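You operate a simulated robot arm through the tools that you are given. There is no shell and no other tool. Be economical: measure what you need, move in short steps, check, and stop when the job is done.

The job below is to be done with a simulated robot arm. You get a single attempt, and the scene is never put back.

JOB
Pull the grey module's caps, sort them by wear, wipe its display clean.
Fine: all three caps: rubbed ones into the reject tray, the rest into the parts tray; nothing else goes in; use the green cloth and put it back. What is to be rubbed or washed off counts as gone when no trace of it is left.
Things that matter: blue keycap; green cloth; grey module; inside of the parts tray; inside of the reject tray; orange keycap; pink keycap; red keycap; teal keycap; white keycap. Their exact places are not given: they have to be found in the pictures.

It is judged by the outcome, as a careful person would: the job done as asked, and still so three seconds after it is handed in. It fails if anything else is knocked over, pushed out of place, dropped, spilled or broken. A push-on lid holds only when it is set on centred and level and pressed home; a screw cap is set on level and turned clockwise until tight. Flat cloth is picked up by pressing the open fingertips on it (5 to 10 N) and closing them slowly along it; thin cloth reads only 2 to 8 mm in the jaws.

ROBOT AND FRAMES
A 7-joint arm with a two-finger parallel gripper on a trunk, on a base that drives. Base frame: it is fixed to the floor where the robot stands at the start and does not move with it; the origin is under the middle of the robot, x ahead of it, y to its left, z up; the surface under the hand at the start is at about z = 0.758. Lengths are in m, angles in degrees, forces in N, time in s.
With the tool pointing down near the work surface it reaches from about 0.3 to 0.72 m from the robot's upright axis, wherever it stands. Its first joint turns from -166.0 to 166.0 degrees. Places, roughly: inside of the parts tray [0.5, -0.1, 0.8]; inside of the reject tray [0.5, 0.2, 0.8]; orange keycap (2x2x2 cm) [-2.6, -0.1, 0.8]; red keycap (2x2x2 cm) [-2.9, 0, 0.9]; teal keycap (2x2x2 cm) [-2.9, 0, 0.9]. Payload 1.57 kg.
The tool frame sits at the grasp point between the pads (the TCP): z along the fingers, y along the line on which they close. The tips reach 0.03 m beyond it. The gripper opens to 0.08 m. The fingers are 0.017 m wide and 0.012 m thick; the gripper's body (0.04 by 0.082 m) begins 0.08 m behind the TCP.
Orientation is told as [roll, pitch, yaw] about the base's x, y, z axes, in that order, counted from this pose: with the fingers straight down and closing along the base's y, the tool's x points along the base's -x, its y along +y and its z along -z.

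CONTROLS
- The arm moves only by the tool move_arm. Its argument "targets" is a list of rows, each a list of 7 numbers: the shift along the tool's x, y, z in m, then the turn, a rotation vector about the tool's x, y, z in degrees, then the finger opening in m, from 0 to 0.08. In form: [[x, y, z, wx, wy, wz, gripper], ...]. A call has 1 to 12 rows; each row shifts and turns the commanded pose from where the row before left it, along the tool's axes as they then stand. A row lasts 0.2 s, in which the tool goes at most 0.05 m and 8.6 degrees; a call with a longer step from one row to the next is refused whole, and so is a gripper value outside its range. A pose out of reach is approached as far as the arm can. The call stops where the force on the tool passes 40 N (or 10 N more than at its start, if that is more) or the arm is blocked; 0.2 s more then pass. Each finger travels about 0.072 m/s and halts on what it meets, pressing with about 23 N; the grip force reading is that of the motor and also rises with nothing between the fingers. The clock runs only during rows and for 0.2 s after the last one: add rows that do not move to give the fingers time. It gives the time, the measured TCP pose, the force on the tool (base axes), the opening and the grip force at its end, in the units of the frame above (readings bear some noise), with the torque about the TCP (base axes, N m) and any sound that the robot's microphone picked up.
- Cameras (640 x 400 px; columns grow to the right, rows downward): "scene" is now at [-0.0098, 0.1063, 1.4064]; the picture's right is [-0.39, -0.92, 0.00], its down [-0.69, 0.29, -0.67] and it looks along [0.61, -0.26, -0.75] (base axes); focal length 264 px, centre (320, 200). "wrist" rides on the gripper at [0.072, -0.007, -0.122] in the tool frame; the picture's right is [0.09, 1.00, 0.00], its down [-0.84, 0.08, -0.54] and it looks along [-0.54, 0.05, 0.84] (tool axes); focal length 238 px, centre (320, 200).
- get_image(camera): a new picture of that camera. No time passes.
- lift_body(by): slides the trunk up (or, below 0, down) by that many m; the arm and the scene camera ride with it, the base frame stays. It gives what a move gives, with no picture.
- steer(legs): drives the robot by 1 to 6 legs, each [ahead, left, turn to the left] in m, m and degrees, along the robot's own axes; the way and the turn of a leg run together, so that a leg with both is an arc; at most 1.5 m and 180 degrees a leg. The arm and the cameras ride along, it lands a little off, and it stops where it bumps. It gives what a move gives.
- pan_tilt(pan, tilt): turns the head with the scene camera to pan (to the left, within 86 degrees either way) and tilt (down, from -29 to 69), counted from straight ahead of the robot. It gives what a move gives.
- point_at(camera, pixels): for up to 12 pixels [column, row] of the newest picture of that camera ("zoom" is the newest enlarged one), the place [x, y, z] in the base frame of the surface seen there, good to about 0.003 m, but the place of the scene camera against the robot may be out by one fixed shift of up to 0.012 m in any direction. No time passes.
- close_up(camera, box): a new picture of the part [left, top, right, bottom] of that camera's present view, enlarged. No time passes.
- sign_off(): hands the job in; it is judged then, once.

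Keep the steps short. Do not move on a guess: measure, check each grasp and each placing, and mend mistakes. In all there are 80 turns and 68 pictures (those below and enlarged ones count). Leave the gripper open and the arm clear of the work at the hand-in unless told otherwise, and finish with a single line.

The tools are called after "Request:" as name(argument=value, ...) on one line, values as JSON. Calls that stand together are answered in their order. move_arm: Moves the arm, as the interface text tells. Its arguments: {"type":"object","properties":{"targets":{"type":"array"}},"required":["targets"]} The other tools are called the same way: lift_body (by) slides the trunk up or down; steer (legs) drives the base; pan_tilt (pan, tilt) turns the head that bears the scene camera; get_image (camera) takes a picture; point_at (camera, pixels) gives the place of the surface under pixels of a picture; close_up (camera, box) takes an enlarged picture of a part of a camera's view; sign_off () hands the job in.

At the start:

```text
time: 0.0
tcp_pos: [0.3974, 0.1055, 1.0174]
tool_rot: [-0.1, 0.0, 0.0]
wrist_force: [-0.1, -0.5, 0.4]
moment: [0.02, -0.01, 0.01]
gripper_width: 0.0802
grasp_force: 0.0
trunk travel left (down, up): [-0.075, 0.04]
robot x, y, heading: [0.0009, 0.0014, -0.0]
head pan, tilt: [-22.7, 48.3]
```

scene: 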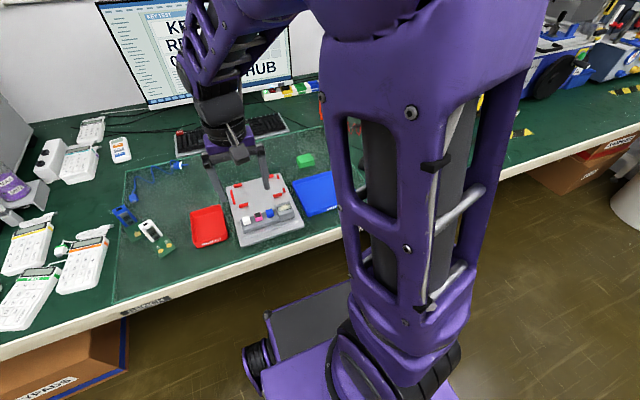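
wrist: 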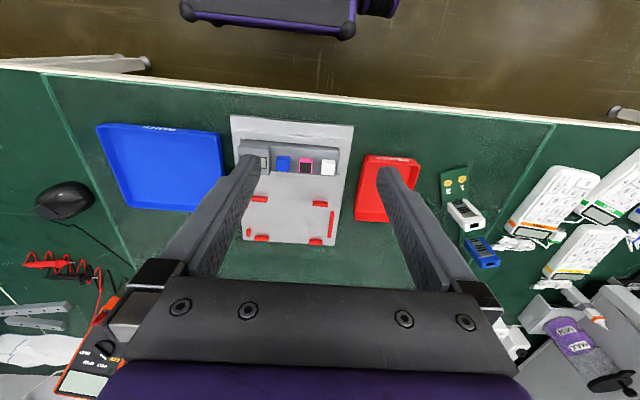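

I see a grey module with blue, pink and white caps on a fixture between a blue and a red tray. I'll take enlarged views to see the wear, the display and the cloth.

Request:
close_up(camera="wrist", box=[220, 110, 380, 210])

Request:
close_up(camera="scene", box=[180, 120, 340, 250])

```text
4.00 times, centred on (300, 160) of wrist
```

zoom: 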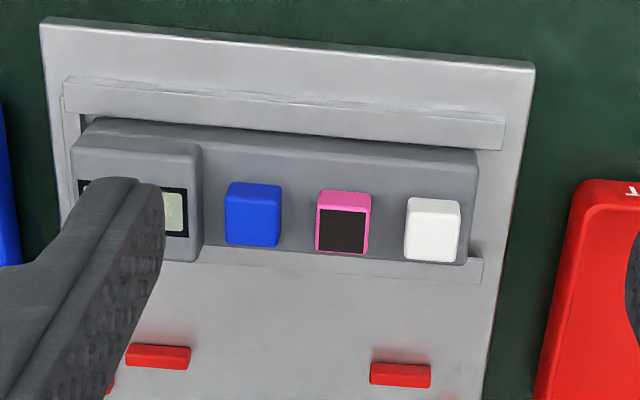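

```text
3.08 times, centred on (260, 185) of scene
```

zoom: 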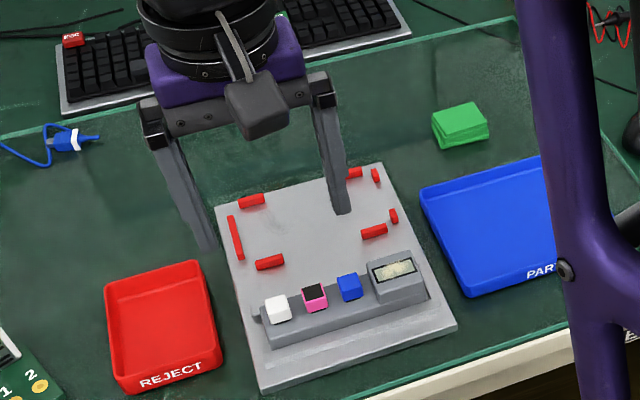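

The screen behind carries instructions. I'll read it and pin the positions.

Request:
pan_tilt(pan=0, tilt=30)

Request:
get_image(camera="scene")

Request:
close_up(camera="wrist", box=[272, 145, 352, 195])

```text
time: 0.9
tcp_pos: [0.397, 0.1069, 1.0167]
tool_rot: [0.1, -0.1, 0.1]
wrist_force: [0.1, -0.1, 0.4]
moment: [0.02, 0.02, 0.04]
gripper_width: 0.0801
grasp_force: 0.0
trunk travel left (down, up): [-0.075, 0.04]
robot x, y, heading: [-0.0015, -0.0, -0.2]
head pan, tilt: [0.0, 30.0]
```

```text
63 pictures are left
```

scene: 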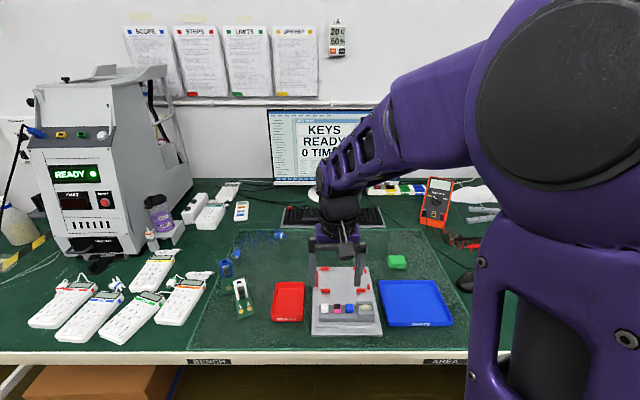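

```text
8.00 times, centred on (312, 170) of wrist
```

zoom: 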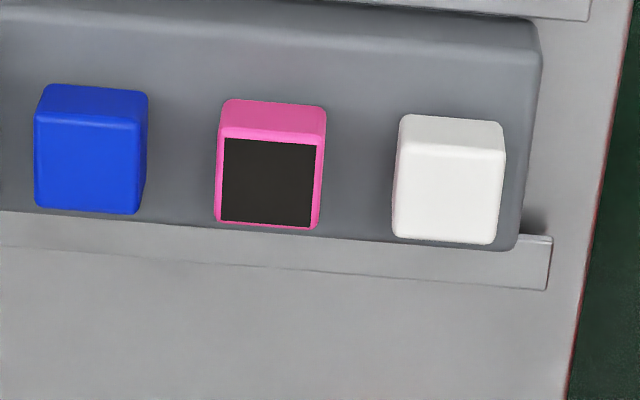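

Request:
close_up(camera="scene", box=[120, 20, 240, 100])

Request:
close_up(camera="scene", box=[225, 20, 345, 100])

Request:
close_up(camera="scene", box=[260, 100, 380, 190])

Request:
close_up(camera="scene", box=[260, 235, 460, 345])

```text
5.00 times, centred on (180, 60) of scene
```

zoom: 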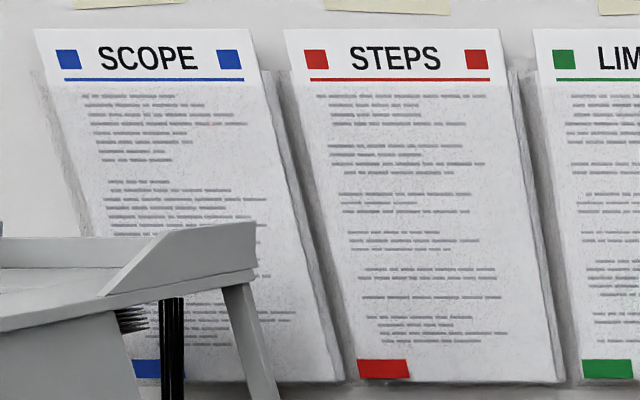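

```text
5.00 times, centred on (285, 60) of scene
```

zoom: 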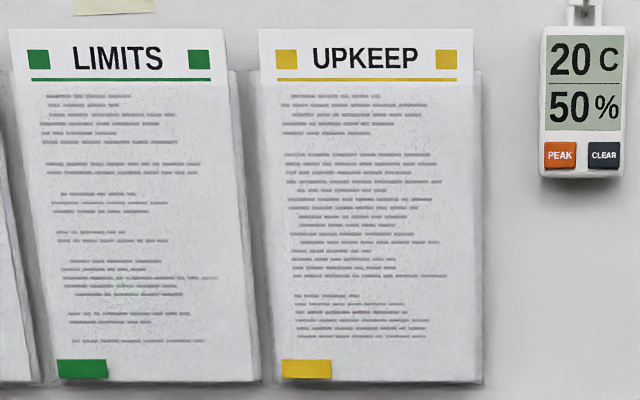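

```text
4.44 times, centred on (320, 145) of scene
```

zoom: 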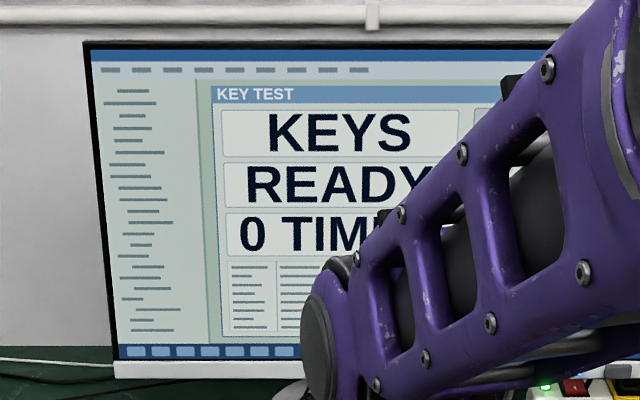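

```text
3.20 times, centred on (360, 290) of scene
```

zoom: 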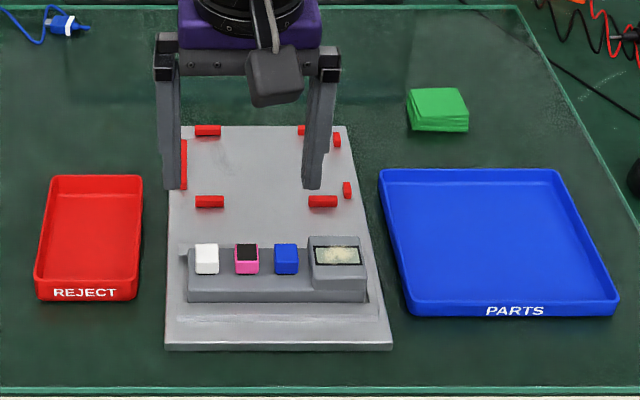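

The pink cap has a dark top; blue and white look plain so far. Now I measure caps, display, trays and cloth.

Request:
point_at(camera="zoom", pixels=[[206, 250], [246, 250], [286, 250], [338, 255], [250, 290], [89, 240], [495, 240], [437, 100], [410, 98], [466, 112], [340, 290], [220, 170]])

Request:
get_image(camera="wrist")

Request:
point_at(camera="wrist", pixels=[[284, 165], [305, 168], [327, 169], [262, 164], [295, 147], [300, 210], [170, 170], [385, 180], [280, 122]])

```text
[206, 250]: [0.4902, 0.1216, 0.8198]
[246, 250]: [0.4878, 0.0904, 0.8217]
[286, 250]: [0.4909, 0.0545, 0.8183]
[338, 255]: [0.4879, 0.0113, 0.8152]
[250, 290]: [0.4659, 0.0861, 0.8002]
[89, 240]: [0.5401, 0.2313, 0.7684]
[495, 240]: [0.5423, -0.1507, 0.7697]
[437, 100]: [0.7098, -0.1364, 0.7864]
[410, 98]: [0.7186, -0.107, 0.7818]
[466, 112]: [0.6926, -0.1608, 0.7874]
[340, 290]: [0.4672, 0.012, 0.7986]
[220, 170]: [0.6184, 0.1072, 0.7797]
```

```text
57 pictures are left
```

wrist: 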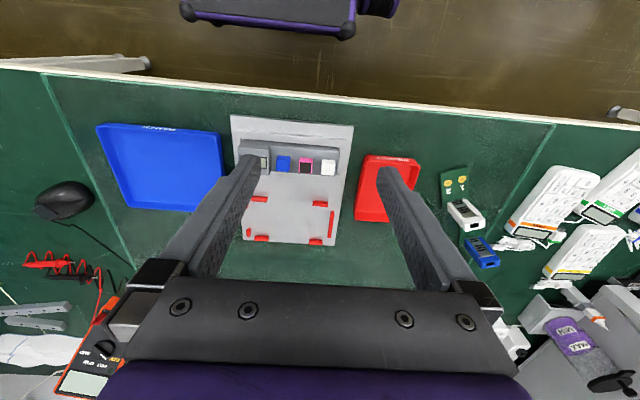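

```text
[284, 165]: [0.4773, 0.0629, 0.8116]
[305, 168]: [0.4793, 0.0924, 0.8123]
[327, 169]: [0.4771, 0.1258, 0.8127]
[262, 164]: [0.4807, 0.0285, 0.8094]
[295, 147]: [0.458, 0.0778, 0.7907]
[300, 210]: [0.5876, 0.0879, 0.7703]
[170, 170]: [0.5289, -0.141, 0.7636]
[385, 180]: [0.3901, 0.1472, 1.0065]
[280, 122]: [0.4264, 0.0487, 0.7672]
```

Wrist readings: caps near (0.478, 0.063/0.092/0.126). Wear may be on sides I can't see, so I'll shift right and turn the hand about the vertical to view the caps from another side.

Request:
move_arm(targets=[[-0.02, -0.035, 0, 0, 0, 0, 0.08], [-0.02, -0.035, 0, 0, 0, 0, 0.08], [-0.02, -0.035, 0, 0, 0, 0, 0.08], [-0.02, -0.035, 0, 0, 0, 0, 0.08], [0, 0, 0, 0, 0, -8.5, 0.08], [0, 0, 0, 0, 0, -8.5, 0.08], [0, 0, 0, 0, 0, -8.5, 0.08], [0, 0, 0, 0, 0, -8.5, 0.08], [0, 0, 0, 0, 0, -8.5, 0.08], [0, 0, 0, 0, 0, -8.5, 0.08], [0, 0, 0, 0, 0, -8.5, 0.08], [0, 0, 0, 0, 0, -8.5, 0.08]])

Request:
get_image(camera="wrist")

Request:
close_up(camera="scene", box=[310, 290, 390, 340])

```text
time: 3.5
tcp_pos: [0.4785, -0.0337, 1.0168]
tool_rot: [-0.1, 0.1, 68.1]
wrist_force: [-0.5, 0.3, -0.7]
moment: [-0.02, -0.01, 0.0]
gripper_width: 0.0798
grasp_force: 0.0
trunk travel left (down, up): [-0.075, 0.04]
robot x, y, heading: [-0.0004, 0.0, -0.2]
head pan, tilt: [0.0, 30.0]
```

```text
56 pictures are left
```

wrist: 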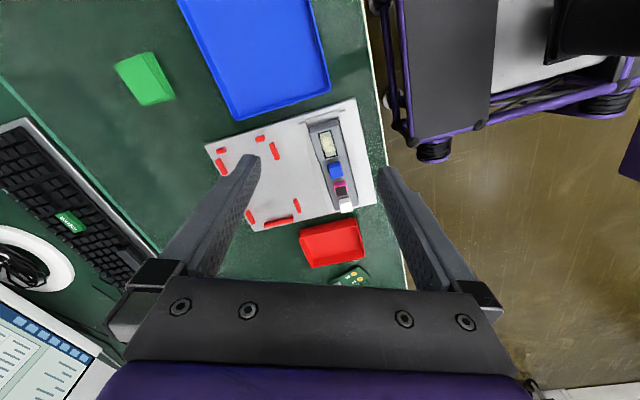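

```text
8.00 times, centred on (350, 315) of scene
```

zoom: 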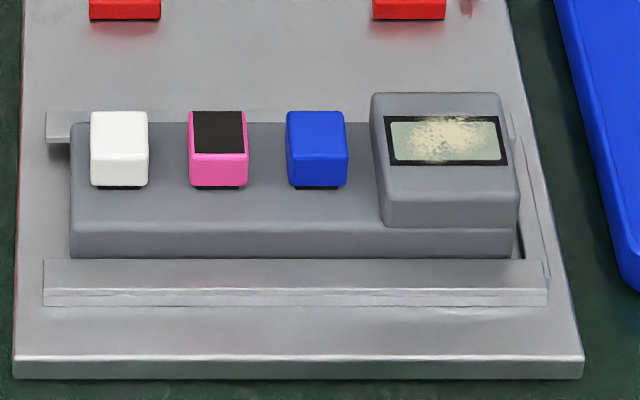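

I see a smear on the display, and plain near and top faces on blue and white. I'll continue turning to see the far faces.

Request:
move_arm(targets=[[0, 0, 0, 0, 0, -8.5, 0.08], [0, 0, 0, 0, 0, -8.5, 0.08], [0, 0, 0, 0, 0, -8.5, 0.08], [0, 0, 0, 0, 0, -8.5, 0.08], [0, 0, 0, 0, 0, -8.5, 0.08], [0, 0, 0, 0, 0, -8.5, 0.08], [0, 0, 0, 0, 0, -8.5, 0.08], [0, 0, 0, 0, 0, -8.5, 0.08], [0, 0, 0, 0, 0, -8.5, 0.08], [0.018, -0.038, 0, 0, 0, 0, 0.08], [0.018, -0.038, 0, 0, 0, 0, 0.08], [0.018, -0.038, 0, 0, 0, 0, 0.08]])

Request:
get_image(camera="wrist")

```text
time: 6.1
tcp_pos: [0.5861, 0.028, 1.016]
tool_rot: [0.1, 0.1, 144.4]
wrist_force: [-0.7, -0.2, 0.1]
moment: [-0.02, -0.01, 0.01]
gripper_width: 0.0803
grasp_force: 0.0
trunk travel left (down, up): [-0.075, 0.04]
robot x, y, heading: [0.0017, -0.0016, -0.2]
head pan, tilt: [0.0, 30.0]
```

```text
54 pictures are left
```

wrist: 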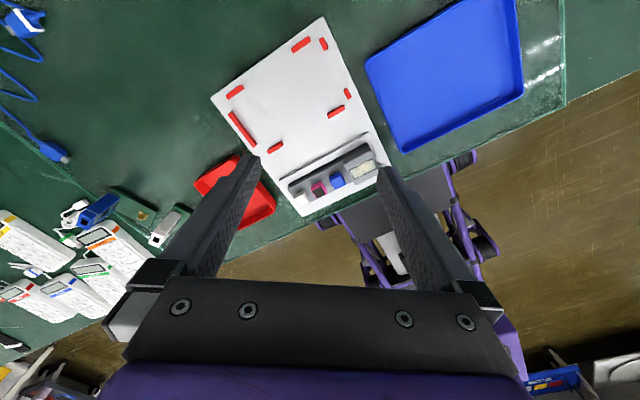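

Request:
close_up(camera="wrist", box=[280, 145, 384, 210])

Request:
point_at(camera="wrist", pixels=[[304, 190], [320, 188], [337, 181], [360, 168], [240, 190], [450, 75]])

```text
6.15 times, centred on (332, 178) of wrist
```

zoom: 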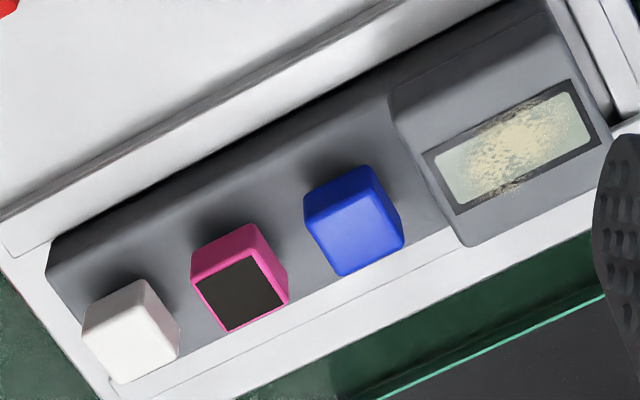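

```text
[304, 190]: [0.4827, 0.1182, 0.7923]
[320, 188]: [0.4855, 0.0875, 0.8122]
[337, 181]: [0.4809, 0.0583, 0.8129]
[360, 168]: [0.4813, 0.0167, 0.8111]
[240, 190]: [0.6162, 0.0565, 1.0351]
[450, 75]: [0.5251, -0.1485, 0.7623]
```

Far and right faces are plain, and only pink shows a dark top. The left faces and undersides are still unseen and I'll check those as I pull. Now I turn to yaw 90 (closing along x) and hover over the white cap.

Request:
move_arm(targets=[[0, 0, 0, 0, 0, 8.5, 0.08], [0, 0, 0, 0, 0, 8.5, 0.08], [0, 0, 0, 0, 0, 8.5, 0.08], [0, 0, 0, 0, 0, 8.5, 0.08], [0, 0, 0, 0, 0, 8.5, 0.08], [0, 0, 0, 0, 0, 8.5, 0.08], [0, 0, 0, 0, 0, 3.4, 0.08], [-0.024, 0.026, 0.0165, 0, 0, 0, 0.05], [-0.024, 0.026, 0.0165, 0, 0, 0, 0.05], [-0.024, 0.026, 0.0165, 0, 0, 0, 0.05], [-0.024, 0.026, 0.0165, 0, 0, 0, 0.05]])

Request:
get_image(camera="wrist")

```text
time: 8.5
tcp_pos: [0.4847, 0.1235, 0.9479]
tool_rot: [0.0, 0.0, 90.1]
wrist_force: [0.3, -0.6, -0.5]
moment: [-0.01, 0.01, -0.01]
gripper_width: 0.0503
grasp_force: 0.0
trunk travel left (down, up): [-0.075, 0.04]
robot x, y, heading: [-0.0024, 0.0021, -0.1]
head pan, tilt: [0.0, 30.0]
```

```text
52 pictures are left
```

wrist: 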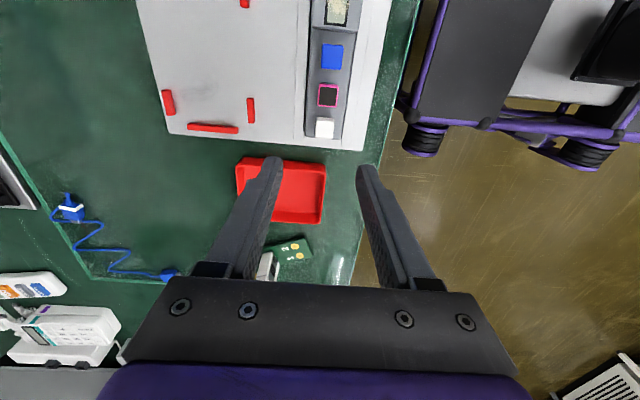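

Request:
close_up(camera="wrist", box=[290, 30, 370, 150])

Request:
point_at(camera="zoom", pixels=[[320, 328], [320, 350], [300, 340], [340, 340], [330, 220], [345, 90], [395, 300], [285, 150], [312, 220], [350, 220], [330, 200], [330, 240]])

```text
3.33 times, centred on (330, 90) of wrist
```

zoom: 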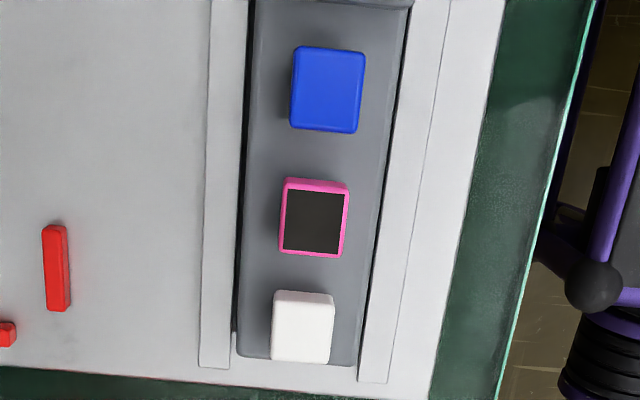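

```text
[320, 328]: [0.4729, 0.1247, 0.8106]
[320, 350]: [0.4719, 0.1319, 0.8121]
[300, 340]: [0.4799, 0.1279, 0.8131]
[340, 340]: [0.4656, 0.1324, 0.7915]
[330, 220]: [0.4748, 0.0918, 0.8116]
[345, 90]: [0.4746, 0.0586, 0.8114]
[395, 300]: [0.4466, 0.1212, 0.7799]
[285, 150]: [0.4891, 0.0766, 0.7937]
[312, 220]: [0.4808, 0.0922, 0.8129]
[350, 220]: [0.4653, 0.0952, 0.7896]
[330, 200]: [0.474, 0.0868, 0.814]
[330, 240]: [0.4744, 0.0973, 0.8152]
```

White's centre is about (0.479, 0.126), top at 0.8125 and module surface at 0.792. I descend on it with the tips at 0.80, then stop before closing to check.

Request:
move_arm(targets=[[-0.003, 0.0055, 0.03, 0, 0, 0, 0.05], [0, 0, 0.03, 0, 0, 0, 0.05], [0, 0, 0.03, 0, 0, 0, 0.05], [0, 0, 0.02, 0, 0, 0, 0.05], [0, 0, 0.009, 0, 0, 0, 0.05], [0, 0, 0, 0, 0, 0, 0.05]])

Request:
get_image(camera="wrist")

Request:
close_up(camera="scene", box=[290, 270, 410, 345])

```text
time: 9.9
tcp_pos: [0.4801, 0.1257, 0.8306]
tool_rot: [-0.1, 0.0, 90.2]
wrist_force: [0.2, 0.0, 0.2]
moment: [0.01, 0.01, 0.0]
gripper_width: 0.0497
grasp_force: 0.1
trunk travel left (down, up): [-0.075, 0.04]
robot x, y, heading: [0.0023, -0.0008, -0.1]
head pan, tilt: [0.0, 30.0]
```

```text
50 pictures are left
```

wrist: 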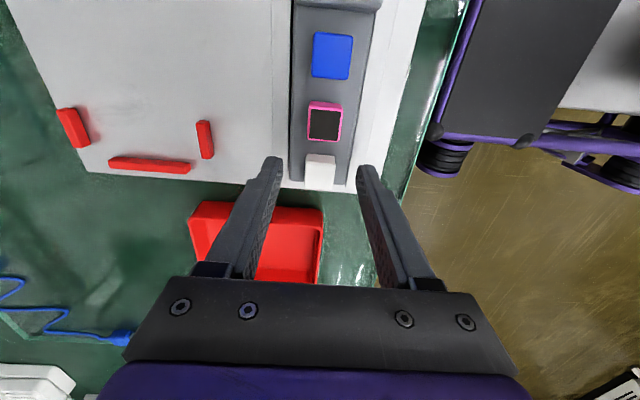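

```text
5.33 times, centred on (350, 308) of scene
```

zoom: 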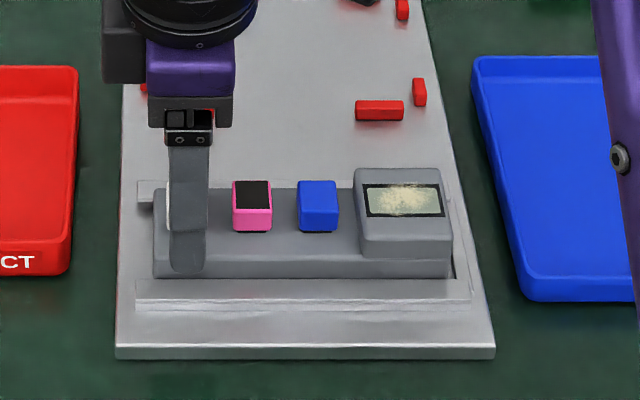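

The fingers straddle the white cap, so I close and pull straight up.

Request:
move_arm(targets=[[0, 0, 0, 0, 0, 0, 0.03], [0, 0, 0, 0, 0, 0, 0.01], [0, 0, 0, 0, 0, 0, 0.01], [0, 0, 0, 0, 0, 0, 0.01], [0, 0, -0.005, 0, 0, 0, 0.01], [0, 0, -0.01, 0, 0, 0, 0.01], [0, 0, -0.02, 0, 0, 0, 0.01], [0, 0, -0.03, 0, 0, 0, 0.01]])

Request:
get_image(camera="scene")

```text
time: 11.7
tcp_pos: [0.479, 0.1278, 0.8972]
tool_rot: [0.0, 0.0, 90.2]
wrist_force: [0.4, 0.4, 0.2]
moment: [-0.01, 0.03, -0.05]
gripper_width: 0.0191
grasp_force: 23.0
trunk travel left (down, up): [-0.075, 0.04]
robot x, y, heading: [0.0031, -0.0017, -0.1]
head pan, tilt: [0.0, 30.0]
```

```text
48 pictures are left
```

scene: 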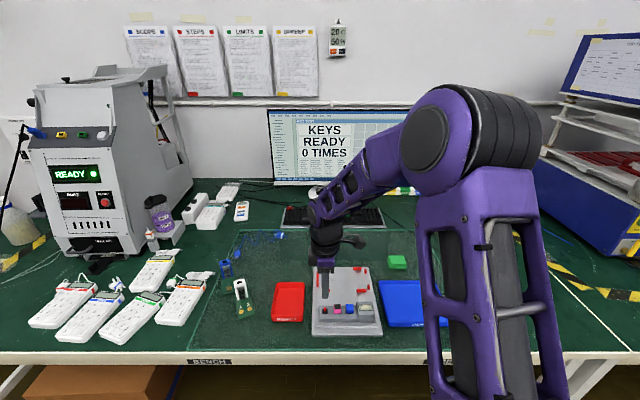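

The white cap came off cleanly with a 19 mm grip. I carry it right and up, and tilt it so the scene camera sees its left face and underside.

Request:
move_arm(targets=[[0.0, 0.006, -0.045, 0, 0, 0, 0.01], [0.041, 0.006, -0.025, 0, 0, 0, 0.01], [0.041, 0.006, -0.025, 0, 0, 0, 0.01], [0.041, 0.006, -0.025, 0, 0, 0, 0.01], [0.041, 0.006, -0.025, 0, 0, 0, 0.01], [0.041, 0.006, -0.025, 0, -8, 0, 0.01], [0.041, 0.006, -0.025, 0, -8, 0, 0.01], [0, 0, 0, 0, -8.5, 0, 0.01], [0, 0, 0, 0, -8.5, 0, 0.01], [0, 0, 0, 0, -8.5, 0, 0.01], [0, 0, 0, 0, -8.5, 0, 0.01], [0, 0, 0, 0, -8.5, 0, 0.01]])

Request:
pan_tilt(pan=-30, tilt=35)

Request:
get_image(camera="scene")

```text
time: 14.3
tcp_pos: [0.4375, -0.1217, 1.0869]
tool_rot: [-0.1, -58.6, 90.3]
wrist_force: [0.0, 0.0, 0.0]
moment: [-0.07, 0.0, 0.02]
gripper_width: 0.0192
grasp_force: 23.4
trunk travel left (down, up): [-0.075, 0.04]
robot x, y, heading: [-0.0, 0.0024, -0.2]
head pan, tilt: [0.0, 30.0]
```

```text
time: 15.2
tcp_pos: [0.4362, -0.123, 1.085]
tool_rot: [0.1, -58.5, 90.1]
wrist_force: [-0.6, 0.5, 0.3]
moment: [0.02, 0.0, -0.02]
gripper_width: 0.0191
grasp_force: 22.7
trunk travel left (down, up): [-0.075, 0.04]
robot x, y, heading: [-0.004, -0.002, 0.1]
head pan, tilt: [-30.0, 35.0]
```

```text
47 pictures are left
```

scene: 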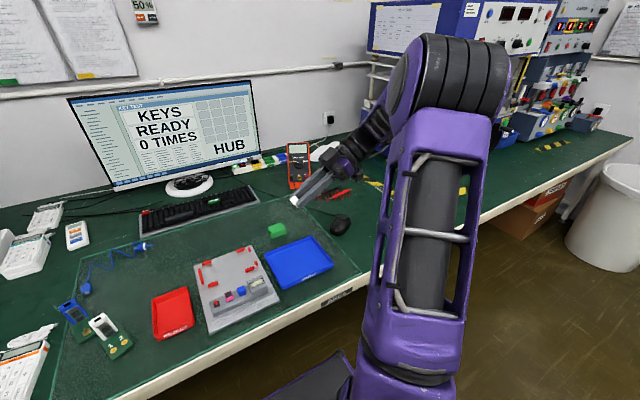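

Request:
close_up(camera="scene", box=[270, 180, 334, 220])

Request:
close_up(camera="scene", box=[190, 260, 290, 325])

```text
10.00 times, centred on (302, 200) of scene
```

zoom: 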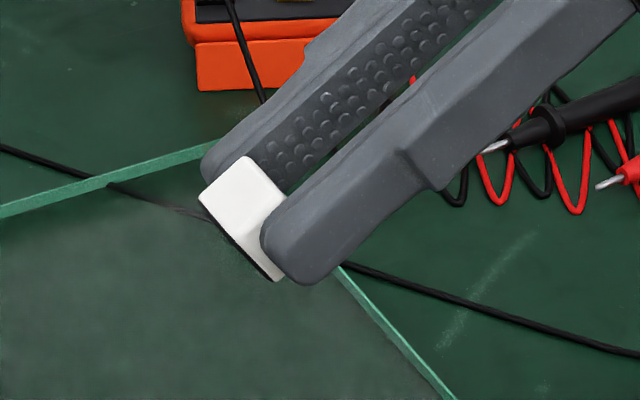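

```text
6.15 times, centred on (240, 292) of scene
```

zoom: 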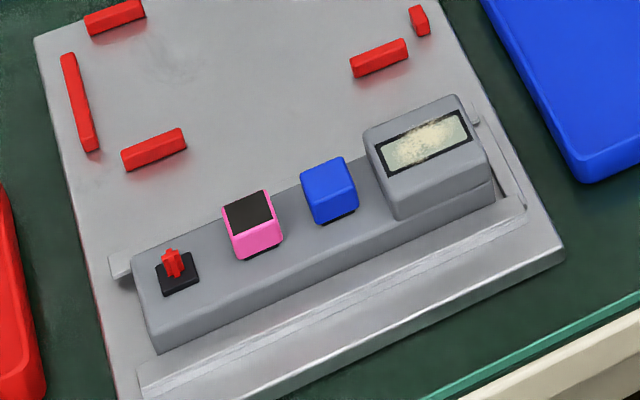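

The left face is plain too. I tilt further to view the underside.

Request:
move_arm(targets=[[0, 0, 0, 0, -8.5, 0, 0.01], [0, 0, 0, 0, -8.5, 0, 0.01], [0, 0, 0, 0, -8.5, 0, 0.01], [0, 0, 0, 0, -8.5, 0, 0.01], [0, 0, 0, 0, -8.5, 0, 0.01]])

Request:
get_image(camera="scene")

```text
time: 16.4
tcp_pos: [0.436, -0.1217, 1.0853]
tool_rot: [-179.9, -78.9, -90.0]
wrist_force: [0.5, 0.5, 0.7]
moment: [-0.01, -0.01, 0.04]
gripper_width: 0.019
grasp_force: 23.6
trunk travel left (down, up): [-0.075, 0.04]
robot x, y, heading: [0.0016, -0.0004, 0.2]
head pan, tilt: [-30.0, 35.0]
```

```text
44 pictures are left
```

scene: 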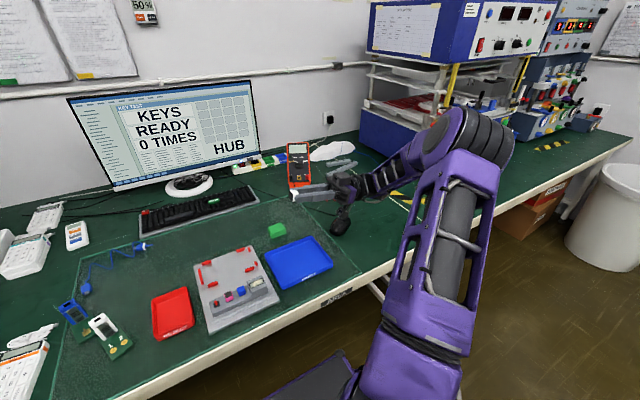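

Request:
close_up(camera="scene", box=[280, 180, 328, 210])

```text
13.33 times, centred on (304, 195) of scene
```

zoom: 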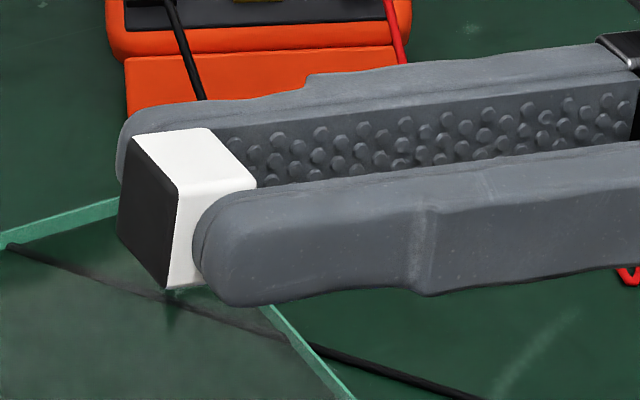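

The underside is plain black, so black is the body colour under the paint. Pink's black top is therefore where paint is rubbed through, and white is unworn. I untilt and take white to the parts tray.

Request:
move_arm(targets=[[0, 0, 0, 0, 8.417, 0, 0.01], [0, 0, 0, 0, 8.417, 0, 0.01], [0, 0, 0, 0, 8.417, 0, 0.01], [0, 0, 0, 0, 8.417, 0, 0.01], [0, 0, 0, 0, 8.417, 0, 0.01], [0, 0, 0, 0, 8.417, 0, 0.01], [0, 0, 0, 0, 8.417, 0, 0.01], [0, 0, 0, 0, 8.417, 0, 0.01], [0, 0, 0, 0, 8.417, 0, 0.01], [0, 0, 0, 0, 8.417, 0, 0.01], [0, 0, 0, 0, 8.417, 0, 0.01], [0, 0, 0, 0, 8.417, 0, 0.01]])

Request:
pan_tilt(pan=0, tilt=40)

Request:
get_image(camera="scene")

```text
time: 19.0
tcp_pos: [0.437, -0.123, 1.0855]
tool_rot: [-0.1, 0.2, 90.1]
wrist_force: [-0.4, -0.6, 0.3]
moment: [0.02, -0.03, 0.01]
gripper_width: 0.0189
grasp_force: 23.1
trunk travel left (down, up): [-0.075, 0.04]
robot x, y, heading: [-0.0018, 0.0001, 0.1]
head pan, tilt: [-30.0, 35.0]
```

```text
time: 20.0
tcp_pos: [0.4372, -0.1221, 1.0849]
tool_rot: [0.0, -0.1, 90.1]
wrist_force: [-0.4, -0.1, -0.4]
moment: [-0.03, -0.01, 0.0]
gripper_width: 0.0191
grasp_force: 23.3
trunk travel left (down, up): [-0.075, 0.04]
robot x, y, heading: [-0.0003, 0.0001, -0.1]
head pan, tilt: [0.0, 40.0]
```

```text
42 pictures are left
```

scene: 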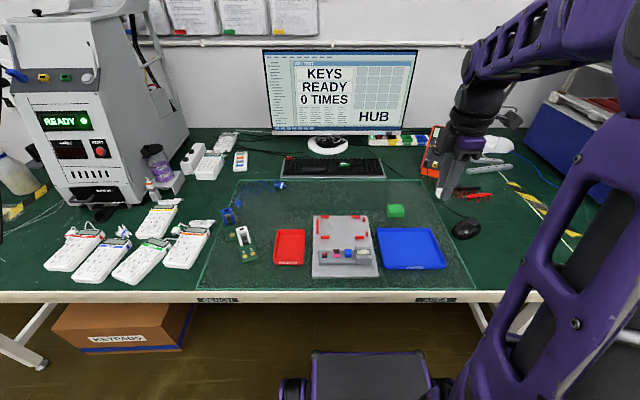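

Request:
point_at(camera="scene", pixels=[[381, 269], [446, 268], [378, 229], [436, 230], [410, 250], [275, 265], [304, 265], [277, 231], [305, 231], [290, 250]])

Request:
move_arm(targets=[[0, -0.03, 0.03, 0, 0, 0, 0.01], [0, -0.03, 0.03, 0, 0, 0, 0.01], [0, -0.03, 0.03, 0, 0, 0, 0.01], [0, 0, 0.04, 0, 0, 0, 0.01], [0, 0, 0.04, 0, 0, 0, 0.01]])

Request:
get_image(camera="wrist")

```text
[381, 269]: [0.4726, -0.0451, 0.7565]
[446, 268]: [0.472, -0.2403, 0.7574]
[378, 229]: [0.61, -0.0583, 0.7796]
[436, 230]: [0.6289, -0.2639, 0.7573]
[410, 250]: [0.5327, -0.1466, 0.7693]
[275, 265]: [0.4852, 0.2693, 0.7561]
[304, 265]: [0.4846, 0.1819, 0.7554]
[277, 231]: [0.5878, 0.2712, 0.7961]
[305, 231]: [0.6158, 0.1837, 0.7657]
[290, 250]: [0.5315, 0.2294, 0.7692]
```

```text
time: 21.2
tcp_pos: [0.5271, -0.1222, 0.9161]
tool_rot: [0.0, 0.1, 90.1]
wrist_force: [-0.5, -0.1, 0.1]
moment: [0.02, 0.01, 0.04]
gripper_width: 0.019
grasp_force: 23.8
trunk travel left (down, up): [-0.075, 0.04]
robot x, y, heading: [0.0022, -0.0018, -0.1]
head pan, tilt: [0.0, 40.0]
```

```text
41 pictures are left
```

wrist: 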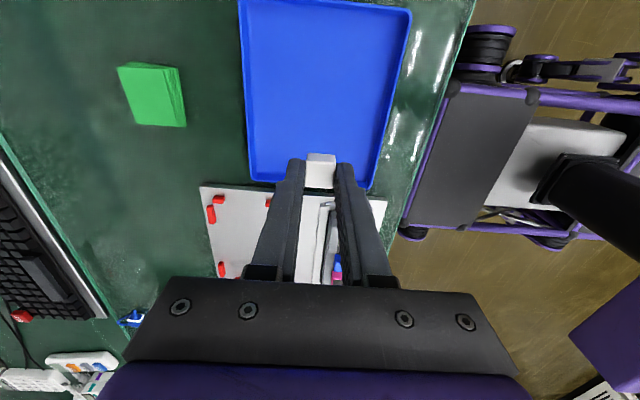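

The tray interior spans about x 0.475–0.60 and y −0.055 to −0.235. I'm over it, so I lower the cap to just above the floor at TCP 0.802 and release.

Request:
move_arm(targets=[[0, 0, 0.04, 0, 0, 0, 0.01], [0, 0, 0.04, 0, 0, 0, 0.01], [0, 0, 0.025, 0, 0, 0, 0.01], [0, 0, 0.008, 0, 0, 0, 0.01], [0, 0, 0, 0, 0, 0, 0.025], [0, 0, 0, 0, 0, 0, 0.05], [0, 0, 0, 0, 0, 0, 0.05], [0, 0, -0.02, 0, 0, 0, 0.05], [0, 0, -0.04, 0, 0, 0, 0.05], [0, 0, -0.04, 0, 0, 0, 0.05]])

Request:
get_image(camera="wrist")

```text
time: 23.4
tcp_pos: [0.5243, -0.1199, 0.9003]
tool_rot: [-0.1, 0.0, 90.2]
wrist_force: [0.0, 0.3, -0.2]
moment: [0.03, 0.02, 0.01]
gripper_width: 0.05
grasp_force: 0.0
trunk travel left (down, up): [-0.075, 0.04]
robot x, y, heading: [0.0015, -0.0018, 0.4]
head pan, tilt: [0.0, 40.0]
```

```text
40 pictures are left
```

wrist: 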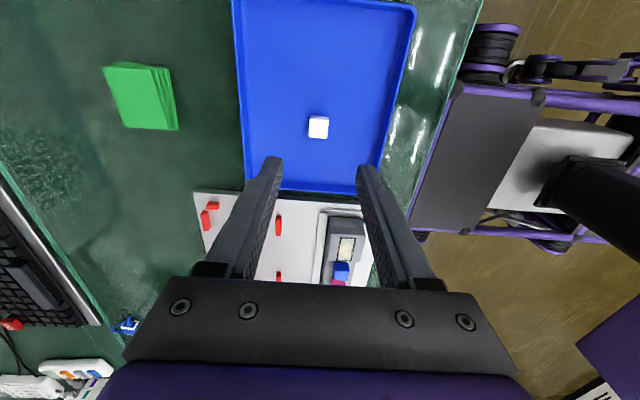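

White sits in the parts tray. Next I go over blue at (0.480, 0.060) and descend to grasp height.

Request:
move_arm(targets=[[-0.045, 0.011, 0, 0, 0, 0, 0.05], [-0.045, 0.011, 0, 0, 0, 0, 0.05], [-0.045, 0.011, 0, 0, 0, 0, 0.05], [-0.045, 0.011, 0, 0, 0, 0, 0.05], [0, 0, 0, 0, 0, 0, 0.05]])

Request:
close_up(camera="wrist", box=[240, 50, 400, 200])

Request:
point_at(camera="zoom", pixels=[[320, 130], [320, 230], [320, 210]])

```text
time: 24.6
tcp_pos: [0.4817, 0.0601, 0.9025]
tool_rot: [0.0, 0.1, 90.1]
wrist_force: [0.5, 0.4, 0.0]
moment: [-0.01, 0.01, 0.02]
gripper_width: 0.0501
grasp_force: 0.0
trunk travel left (down, up): [-0.075, 0.04]
robot x, y, heading: [-0.0, 0.0003, 0.2]
head pan, tilt: [0.0, 40.0]
```

```text
2.67 times, centred on (320, 125) of wrist
```

zoom: 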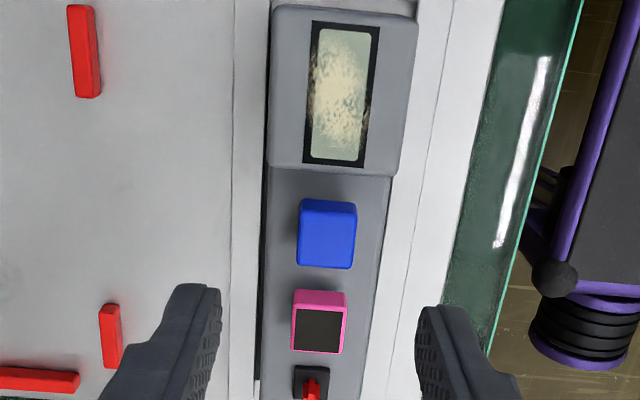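

```text
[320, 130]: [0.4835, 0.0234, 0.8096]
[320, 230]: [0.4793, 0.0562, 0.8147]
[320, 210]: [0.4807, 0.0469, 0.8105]
```

Request:
move_arm(targets=[[0.001, 0.003, 0.03, 0, 0, 0, 0.05], [0, 0, 0.03, 0, 0, 0, 0.05], [0, 0, 0.012, 0, 0, 0, 0.05], [0, 0, 0, 0, 0, 0, 0.03], [0, 0, 0, 0, 0, 0, 0.01], [0, 0, 0, 0, 0, 0, 0.01], [0, 0, 0, 0, 0, 0, 0.01], [0, 0, -0.005, 0, 0, 0, 0.01], [0, 0, -0.01, 0, 0, 0, 0.01], [0, 0, -0.025, 0, 0, 0, 0.01], [0, 0, -0.04, 0, 0, 0, 0.01], [0, 0, -0.04, 0, 0, 0, 0.01]])

```text
time: 27.2
tcp_pos: [0.4782, 0.0586, 0.95]
tool_rot: [0.1, 0.0, 90.1]
wrist_force: [0.6, -0.1, -0.1]
moment: [0.03, 0.03, 0.01]
gripper_width: 0.0191
grasp_force: 22.9
trunk travel left (down, up): [-0.075, 0.04]
robot x, y, heading: [-0.0006, -0.0002, 0.1]
head pan, tilt: [0.0, 40.0]
```

Blue is off (19.1 mm grip). I carry it over the parts tray next to white and check its left face on the way.

Request:
move_arm(targets=[[0.04, -0.0082, 0, 0, 0, 0, 0.01], [0.04, -0.0082, 0, 0, 0, 0, 0.01], [0.04, -0.0082, 0, 0, 0, 0, 0.01], [0.04, -0.0082, 0, 0, 0, 0, 0.01], [0.04, -0.0082, 0, 0, 0, 0, 0.01], [0.04, -0.0082, 0, 0, 0, 0, 0.01]])

Request:
close_up(camera="scene", box=[310, 190, 470, 290])

```text
time: 28.6
tcp_pos: [0.5278, -0.1852, 0.9493]
tool_rot: [0.0, 0.1, 90.2]
wrist_force: [-0.4, 0.5, -0.2]
moment: [0.02, -0.04, 0.0]
gripper_width: 0.0192
grasp_force: 23.1
trunk travel left (down, up): [-0.075, 0.04]
robot x, y, heading: [0.0011, 0.0054, -0.1]
head pan, tilt: [0.0, 40.0]
```

```text
4.00 times, centred on (390, 240) of scene
```

zoom: 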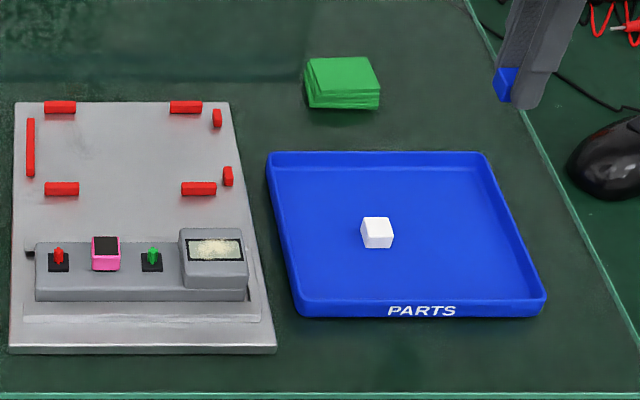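

Request:
move_arm(targets=[[0, 0, 0.045, 0, 0, 0, 0.01], [0, 0, 0.045, 0, 0, 0, 0.01], [0, 0, 0.04, 0, 0, 0, 0.01], [0, 0, 0.016, 0, 0, 0, 0.01], [0, 0, 0, 0, 0, 0, 0.025], [0, 0, 0, 0, 0, 0, 0.05], [0, 0, 0, 0, 0, 0, 0.05], [0, 0, -0.02, 0, 0, 0, 0.05], [0, 0, -0.04, 0, 0, 0, 0.05], [0, 0, -0.04, 0, 0, 0, 0.05]])

Request:
move_arm(targets=[[-0.046, 0.008, 0, 0, 0, 0, 0.05], [-0.046, 0.008, 0, 0, 0, 0, 0.05], [-0.046, 0.008, 0, 0, 0, 0, 0.05], [-0.046, 0.008, 0, 0, 0, 0, 0.05], [-0.046, 0.008, 0, 0, 0, 0, 0.05], [-0.048, 0.008, 0, 0, 0, 0, 0.05], [0, 0, 0, 0, 0, 0, 0.05]])

Request:
close_up(camera="wrist", box=[200, 0, 440, 200])

Request:
point_at(camera="zoom", pixels=[[320, 230], [310, 230], [320, 240], [320, 250], [320, 260]])

```text
time: 30.8
tcp_pos: [0.5293, -0.1814, 0.9044]
tool_rot: [0.0, 0.0, 90.1]
wrist_force: [0.8, 0.0, -0.6]
moment: [0.01, -0.02, 0.0]
gripper_width: 0.0497
grasp_force: 0.1
trunk travel left (down, up): [-0.075, 0.04]
robot x, y, heading: [-0.0004, -0.0001, 0.0]
head pan, tilt: [0.0, 40.0]
```

```text
time: 32.4
tcp_pos: [0.4801, 0.0941, 0.9036]
tool_rot: [0.0, 0.1, 90.0]
wrist_force: [-0.4, 0.1, -0.4]
moment: [0.01, 0.02, -0.02]
gripper_width: 0.0498
grasp_force: 0.0
trunk travel left (down, up): [-0.075, 0.04]
robot x, y, heading: [-0.0036, -0.0005, -0.1]
head pan, tilt: [0.0, 40.0]
```

```text
2.00 times, centred on (320, 100) of wrist
```

zoom: 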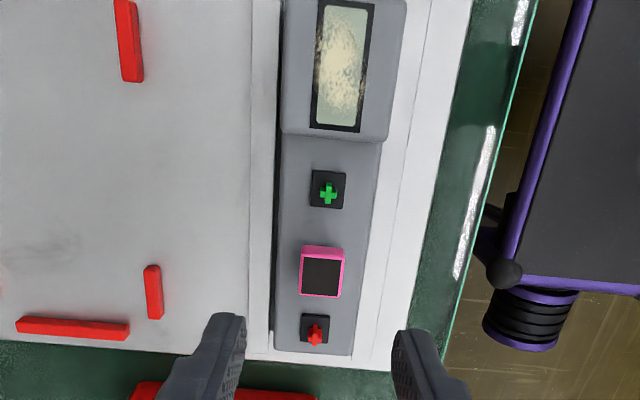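

```text
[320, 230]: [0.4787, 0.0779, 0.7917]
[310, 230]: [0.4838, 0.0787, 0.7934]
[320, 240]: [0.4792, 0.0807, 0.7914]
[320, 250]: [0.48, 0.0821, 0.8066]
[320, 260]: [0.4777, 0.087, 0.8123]
```

Pink's centre is at (0.4785, 0.0935). I grasp and pull it.

Request:
move_arm(targets=[[0, 0.0015, 0.03, 0, 0, 0, 0.05], [0, 0, 0.03, 0, 0, 0, 0.05], [0, 0, 0.013, 0, 0, 0, 0.05], [0, 0, 0, 0, 0, 0, 0.03], [0, 0, 0, 0, 0, 0, 0.01], [0, 0, 0, 0, 0, 0, 0.01], [0, 0, 0, 0, 0, 0, 0.01], [0, 0, -0.005, 0, 0, 0, 0.01], [0, 0, -0.01, 0, 0, 0, 0.01], [0, 0, -0.025, 0, 0, 0, 0.01], [0, 0, -0.04, 0, 0, 0, 0.01], [0, 0, -0.04, 0, 0, 0, 0.01]])

```text
time: 35.0
tcp_pos: [0.4793, 0.0955, 0.9499]
tool_rot: [0.0, 0.1, 90.2]
wrist_force: [0.5, -0.1, 0.0]
moment: [0.02, 0.01, 0.01]
gripper_width: 0.0192
grasp_force: 23.1
trunk travel left (down, up): [-0.075, 0.04]
robot x, y, heading: [-0.0009, 0.0016, 0.2]
head pan, tilt: [0.0, 40.0]
```

Request:
move_arm(targets=[[-0.034, -0.0123, 0, 0, 0, 0, 0.01], [-0.033, -0.0123, 0, 0, 0, 0, 0.01], [-0.033, -0.0123, 0, 0, 0, 0, 0.01], [-0.033, -0.0123, 0, 0, 0, 0, 0.01]])

Request:
get_image(camera="wrist")

Request:
close_up(camera="scene", box=[260, 190, 460, 290])

```text
time: 36.0
tcp_pos: [0.5288, 0.2276, 0.9502]
tool_rot: [0.0, 0.1, 90.1]
wrist_force: [-0.7, 0.3, -0.6]
moment: [0.01, -0.02, -0.02]
gripper_width: 0.0193
grasp_force: 22.4
trunk travel left (down, up): [-0.075, 0.04]
robot x, y, heading: [0.0013, -0.0014, -0.0]
head pan, tilt: [0.0, 40.0]
```

```text
36 pictures are left
```

wrist: 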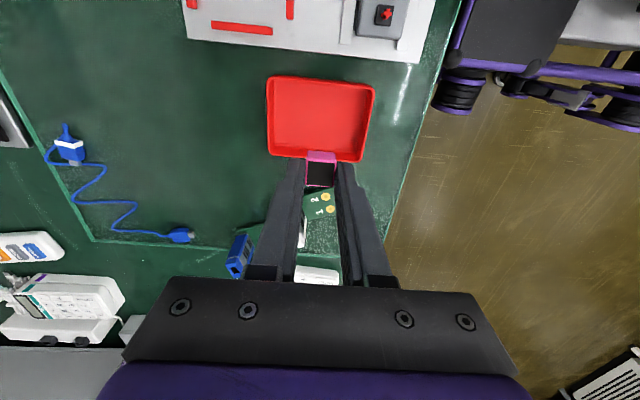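

```text
3.20 times, centred on (360, 240) of scene
```

zoom: 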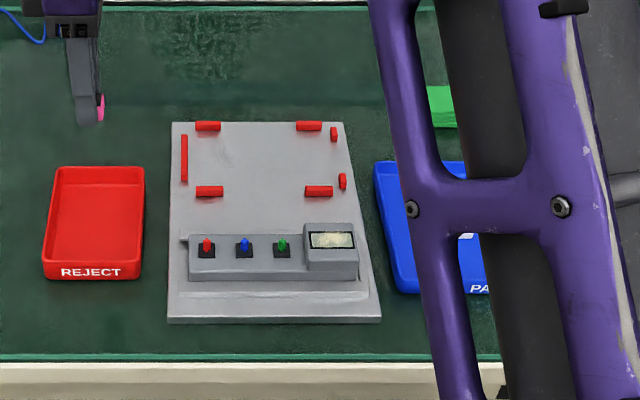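

Request:
point_at(camera="wrist", pixels=[[320, 115], [272, 120], [367, 120], [320, 80], [320, 148], [362, 155]])

```text
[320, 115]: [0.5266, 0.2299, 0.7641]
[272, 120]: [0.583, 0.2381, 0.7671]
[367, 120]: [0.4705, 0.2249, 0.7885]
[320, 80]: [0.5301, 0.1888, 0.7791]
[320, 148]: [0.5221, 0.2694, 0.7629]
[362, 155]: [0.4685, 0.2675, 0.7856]
```

Tray centre is (0.527, 0.23), right beneath. I lower and release.

Request:
move_arm(targets=[[0, 0, 0.045, 0, 0, 0, 0.01], [0, 0, 0.045, 0, 0, 0, 0.01], [0, 0, 0.04, 0, 0, 0, 0.01], [0, 0, 0.017, 0, 0, 0, 0.01], [0, 0, 0, 0, 0, 0, 0.025], [0, 0, 0, 0, 0, 0, 0.045], [0, 0, 0, 0, 0, 0, 0.045], [0, 0, -0.03, 0, 0, 0, 0.045], [0, 0, -0.045, 0, 0, 0, 0.045], [0, 0, -0.045, 0, 0, 0, 0.045], [0, 0, -0.045, 0, 0, 0, 0.045]])

Request:
get_image(camera="wrist")

```text
time: 38.4
tcp_pos: [0.527, 0.2293, 0.9704]
tool_rot: [0.0, -0.1, 90.0]
wrist_force: [-0.4, 0.1, 0.1]
moment: [0.03, 0.02, -0.03]
gripper_width: 0.0449
grasp_force: 0.1
trunk travel left (down, up): [-0.075, 0.04]
robot x, y, heading: [-0.001, 0.0014, -0.2]
head pan, tilt: [0.0, 40.0]
```

```text
34 pictures are left
```

wrist: 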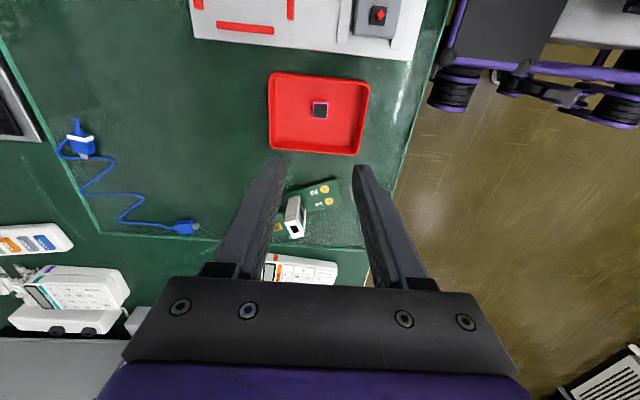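

Pink is in the reject tray. Now I head for the green cloth, hovering short of it for a measuring view.

Request:
move_arm(targets=[[0.044, -0.01, 0, 0, 0, 0, 0.08], [0.044, -0.01, 0, 0, 0, 0, 0.08], [0.044, -0.01, 0, 0, 0, 0, 0.08], [0.044, -0.01, 0, 0, 0, 0, 0.08], [0.044, -0.01, 0, 0, 0, 0, 0.08], [0.044, -0.01, 0, 0, 0, 0, 0.08], [0.044, -0.01, 0, 0, 0, 0, 0.08], [0, -0.01, 0, 0, 0, 0, 0.08], [0, 0, 0, 0, 0, 0, 0.08]])

Request:
get_image(camera="wrist")

Request:
close_up(camera="scene", box=[360, 180, 460, 280])

```text
time: 40.4
tcp_pos: [0.608, -0.0803, 0.9697]
tool_rot: [0.1, 0.0, 90.0]
wrist_force: [0.0, 0.1, 0.5]
moment: [0.0, -0.02, -0.01]
gripper_width: 0.0801
grasp_force: 0.0
trunk travel left (down, up): [-0.075, 0.04]
robot x, y, heading: [0.0, -0.0024, -0.0]
head pan, tilt: [0.0, 40.0]
```

```text
33 pictures are left
```

wrist: 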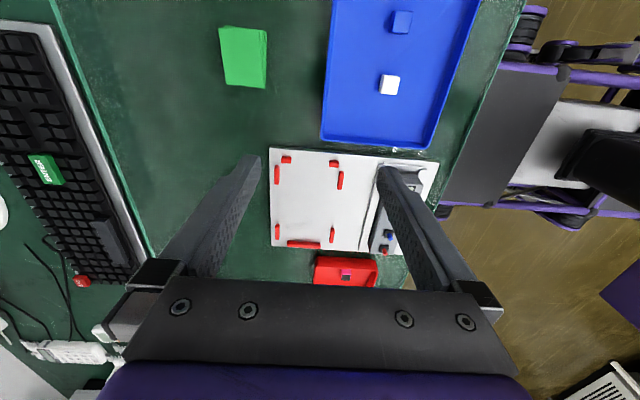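

```text
4.00 times, centred on (410, 230) of scene
```

zoom: 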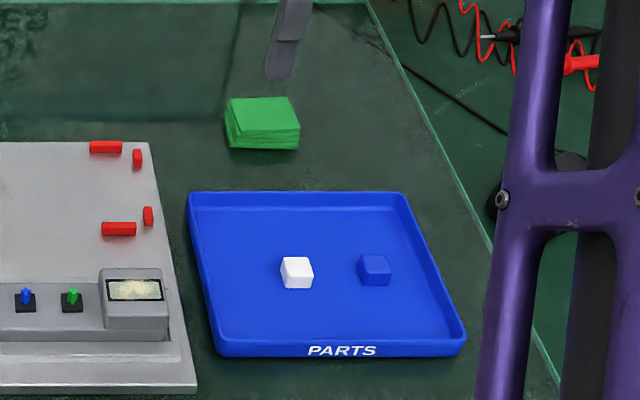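

Next I measure the cloth block's corners.

Request:
point_at(camera="wrist", pixels=[[222, 30], [262, 32], [226, 82], [263, 86], [243, 57], [212, 60], [243, 95], [266, 60]])

Request:
close_up(camera="wrist", box=[200, 10, 296, 100])

```text
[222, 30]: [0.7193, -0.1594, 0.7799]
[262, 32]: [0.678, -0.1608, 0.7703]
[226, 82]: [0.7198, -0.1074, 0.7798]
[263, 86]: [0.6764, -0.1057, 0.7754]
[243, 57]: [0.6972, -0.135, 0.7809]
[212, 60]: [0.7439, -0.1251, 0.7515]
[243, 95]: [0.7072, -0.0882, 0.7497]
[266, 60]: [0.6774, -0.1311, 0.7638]
```

```text
4.44 times, centred on (248, 55) of wrist
```

zoom: 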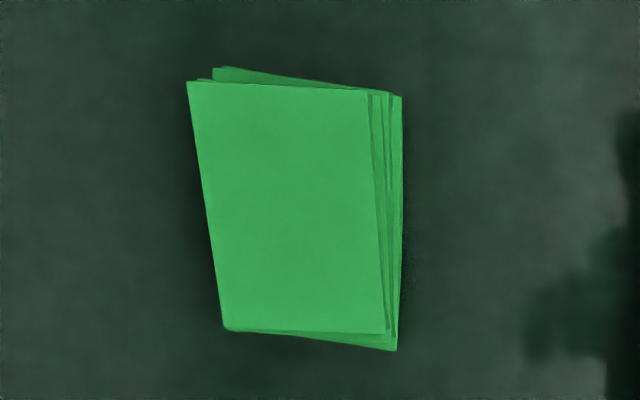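

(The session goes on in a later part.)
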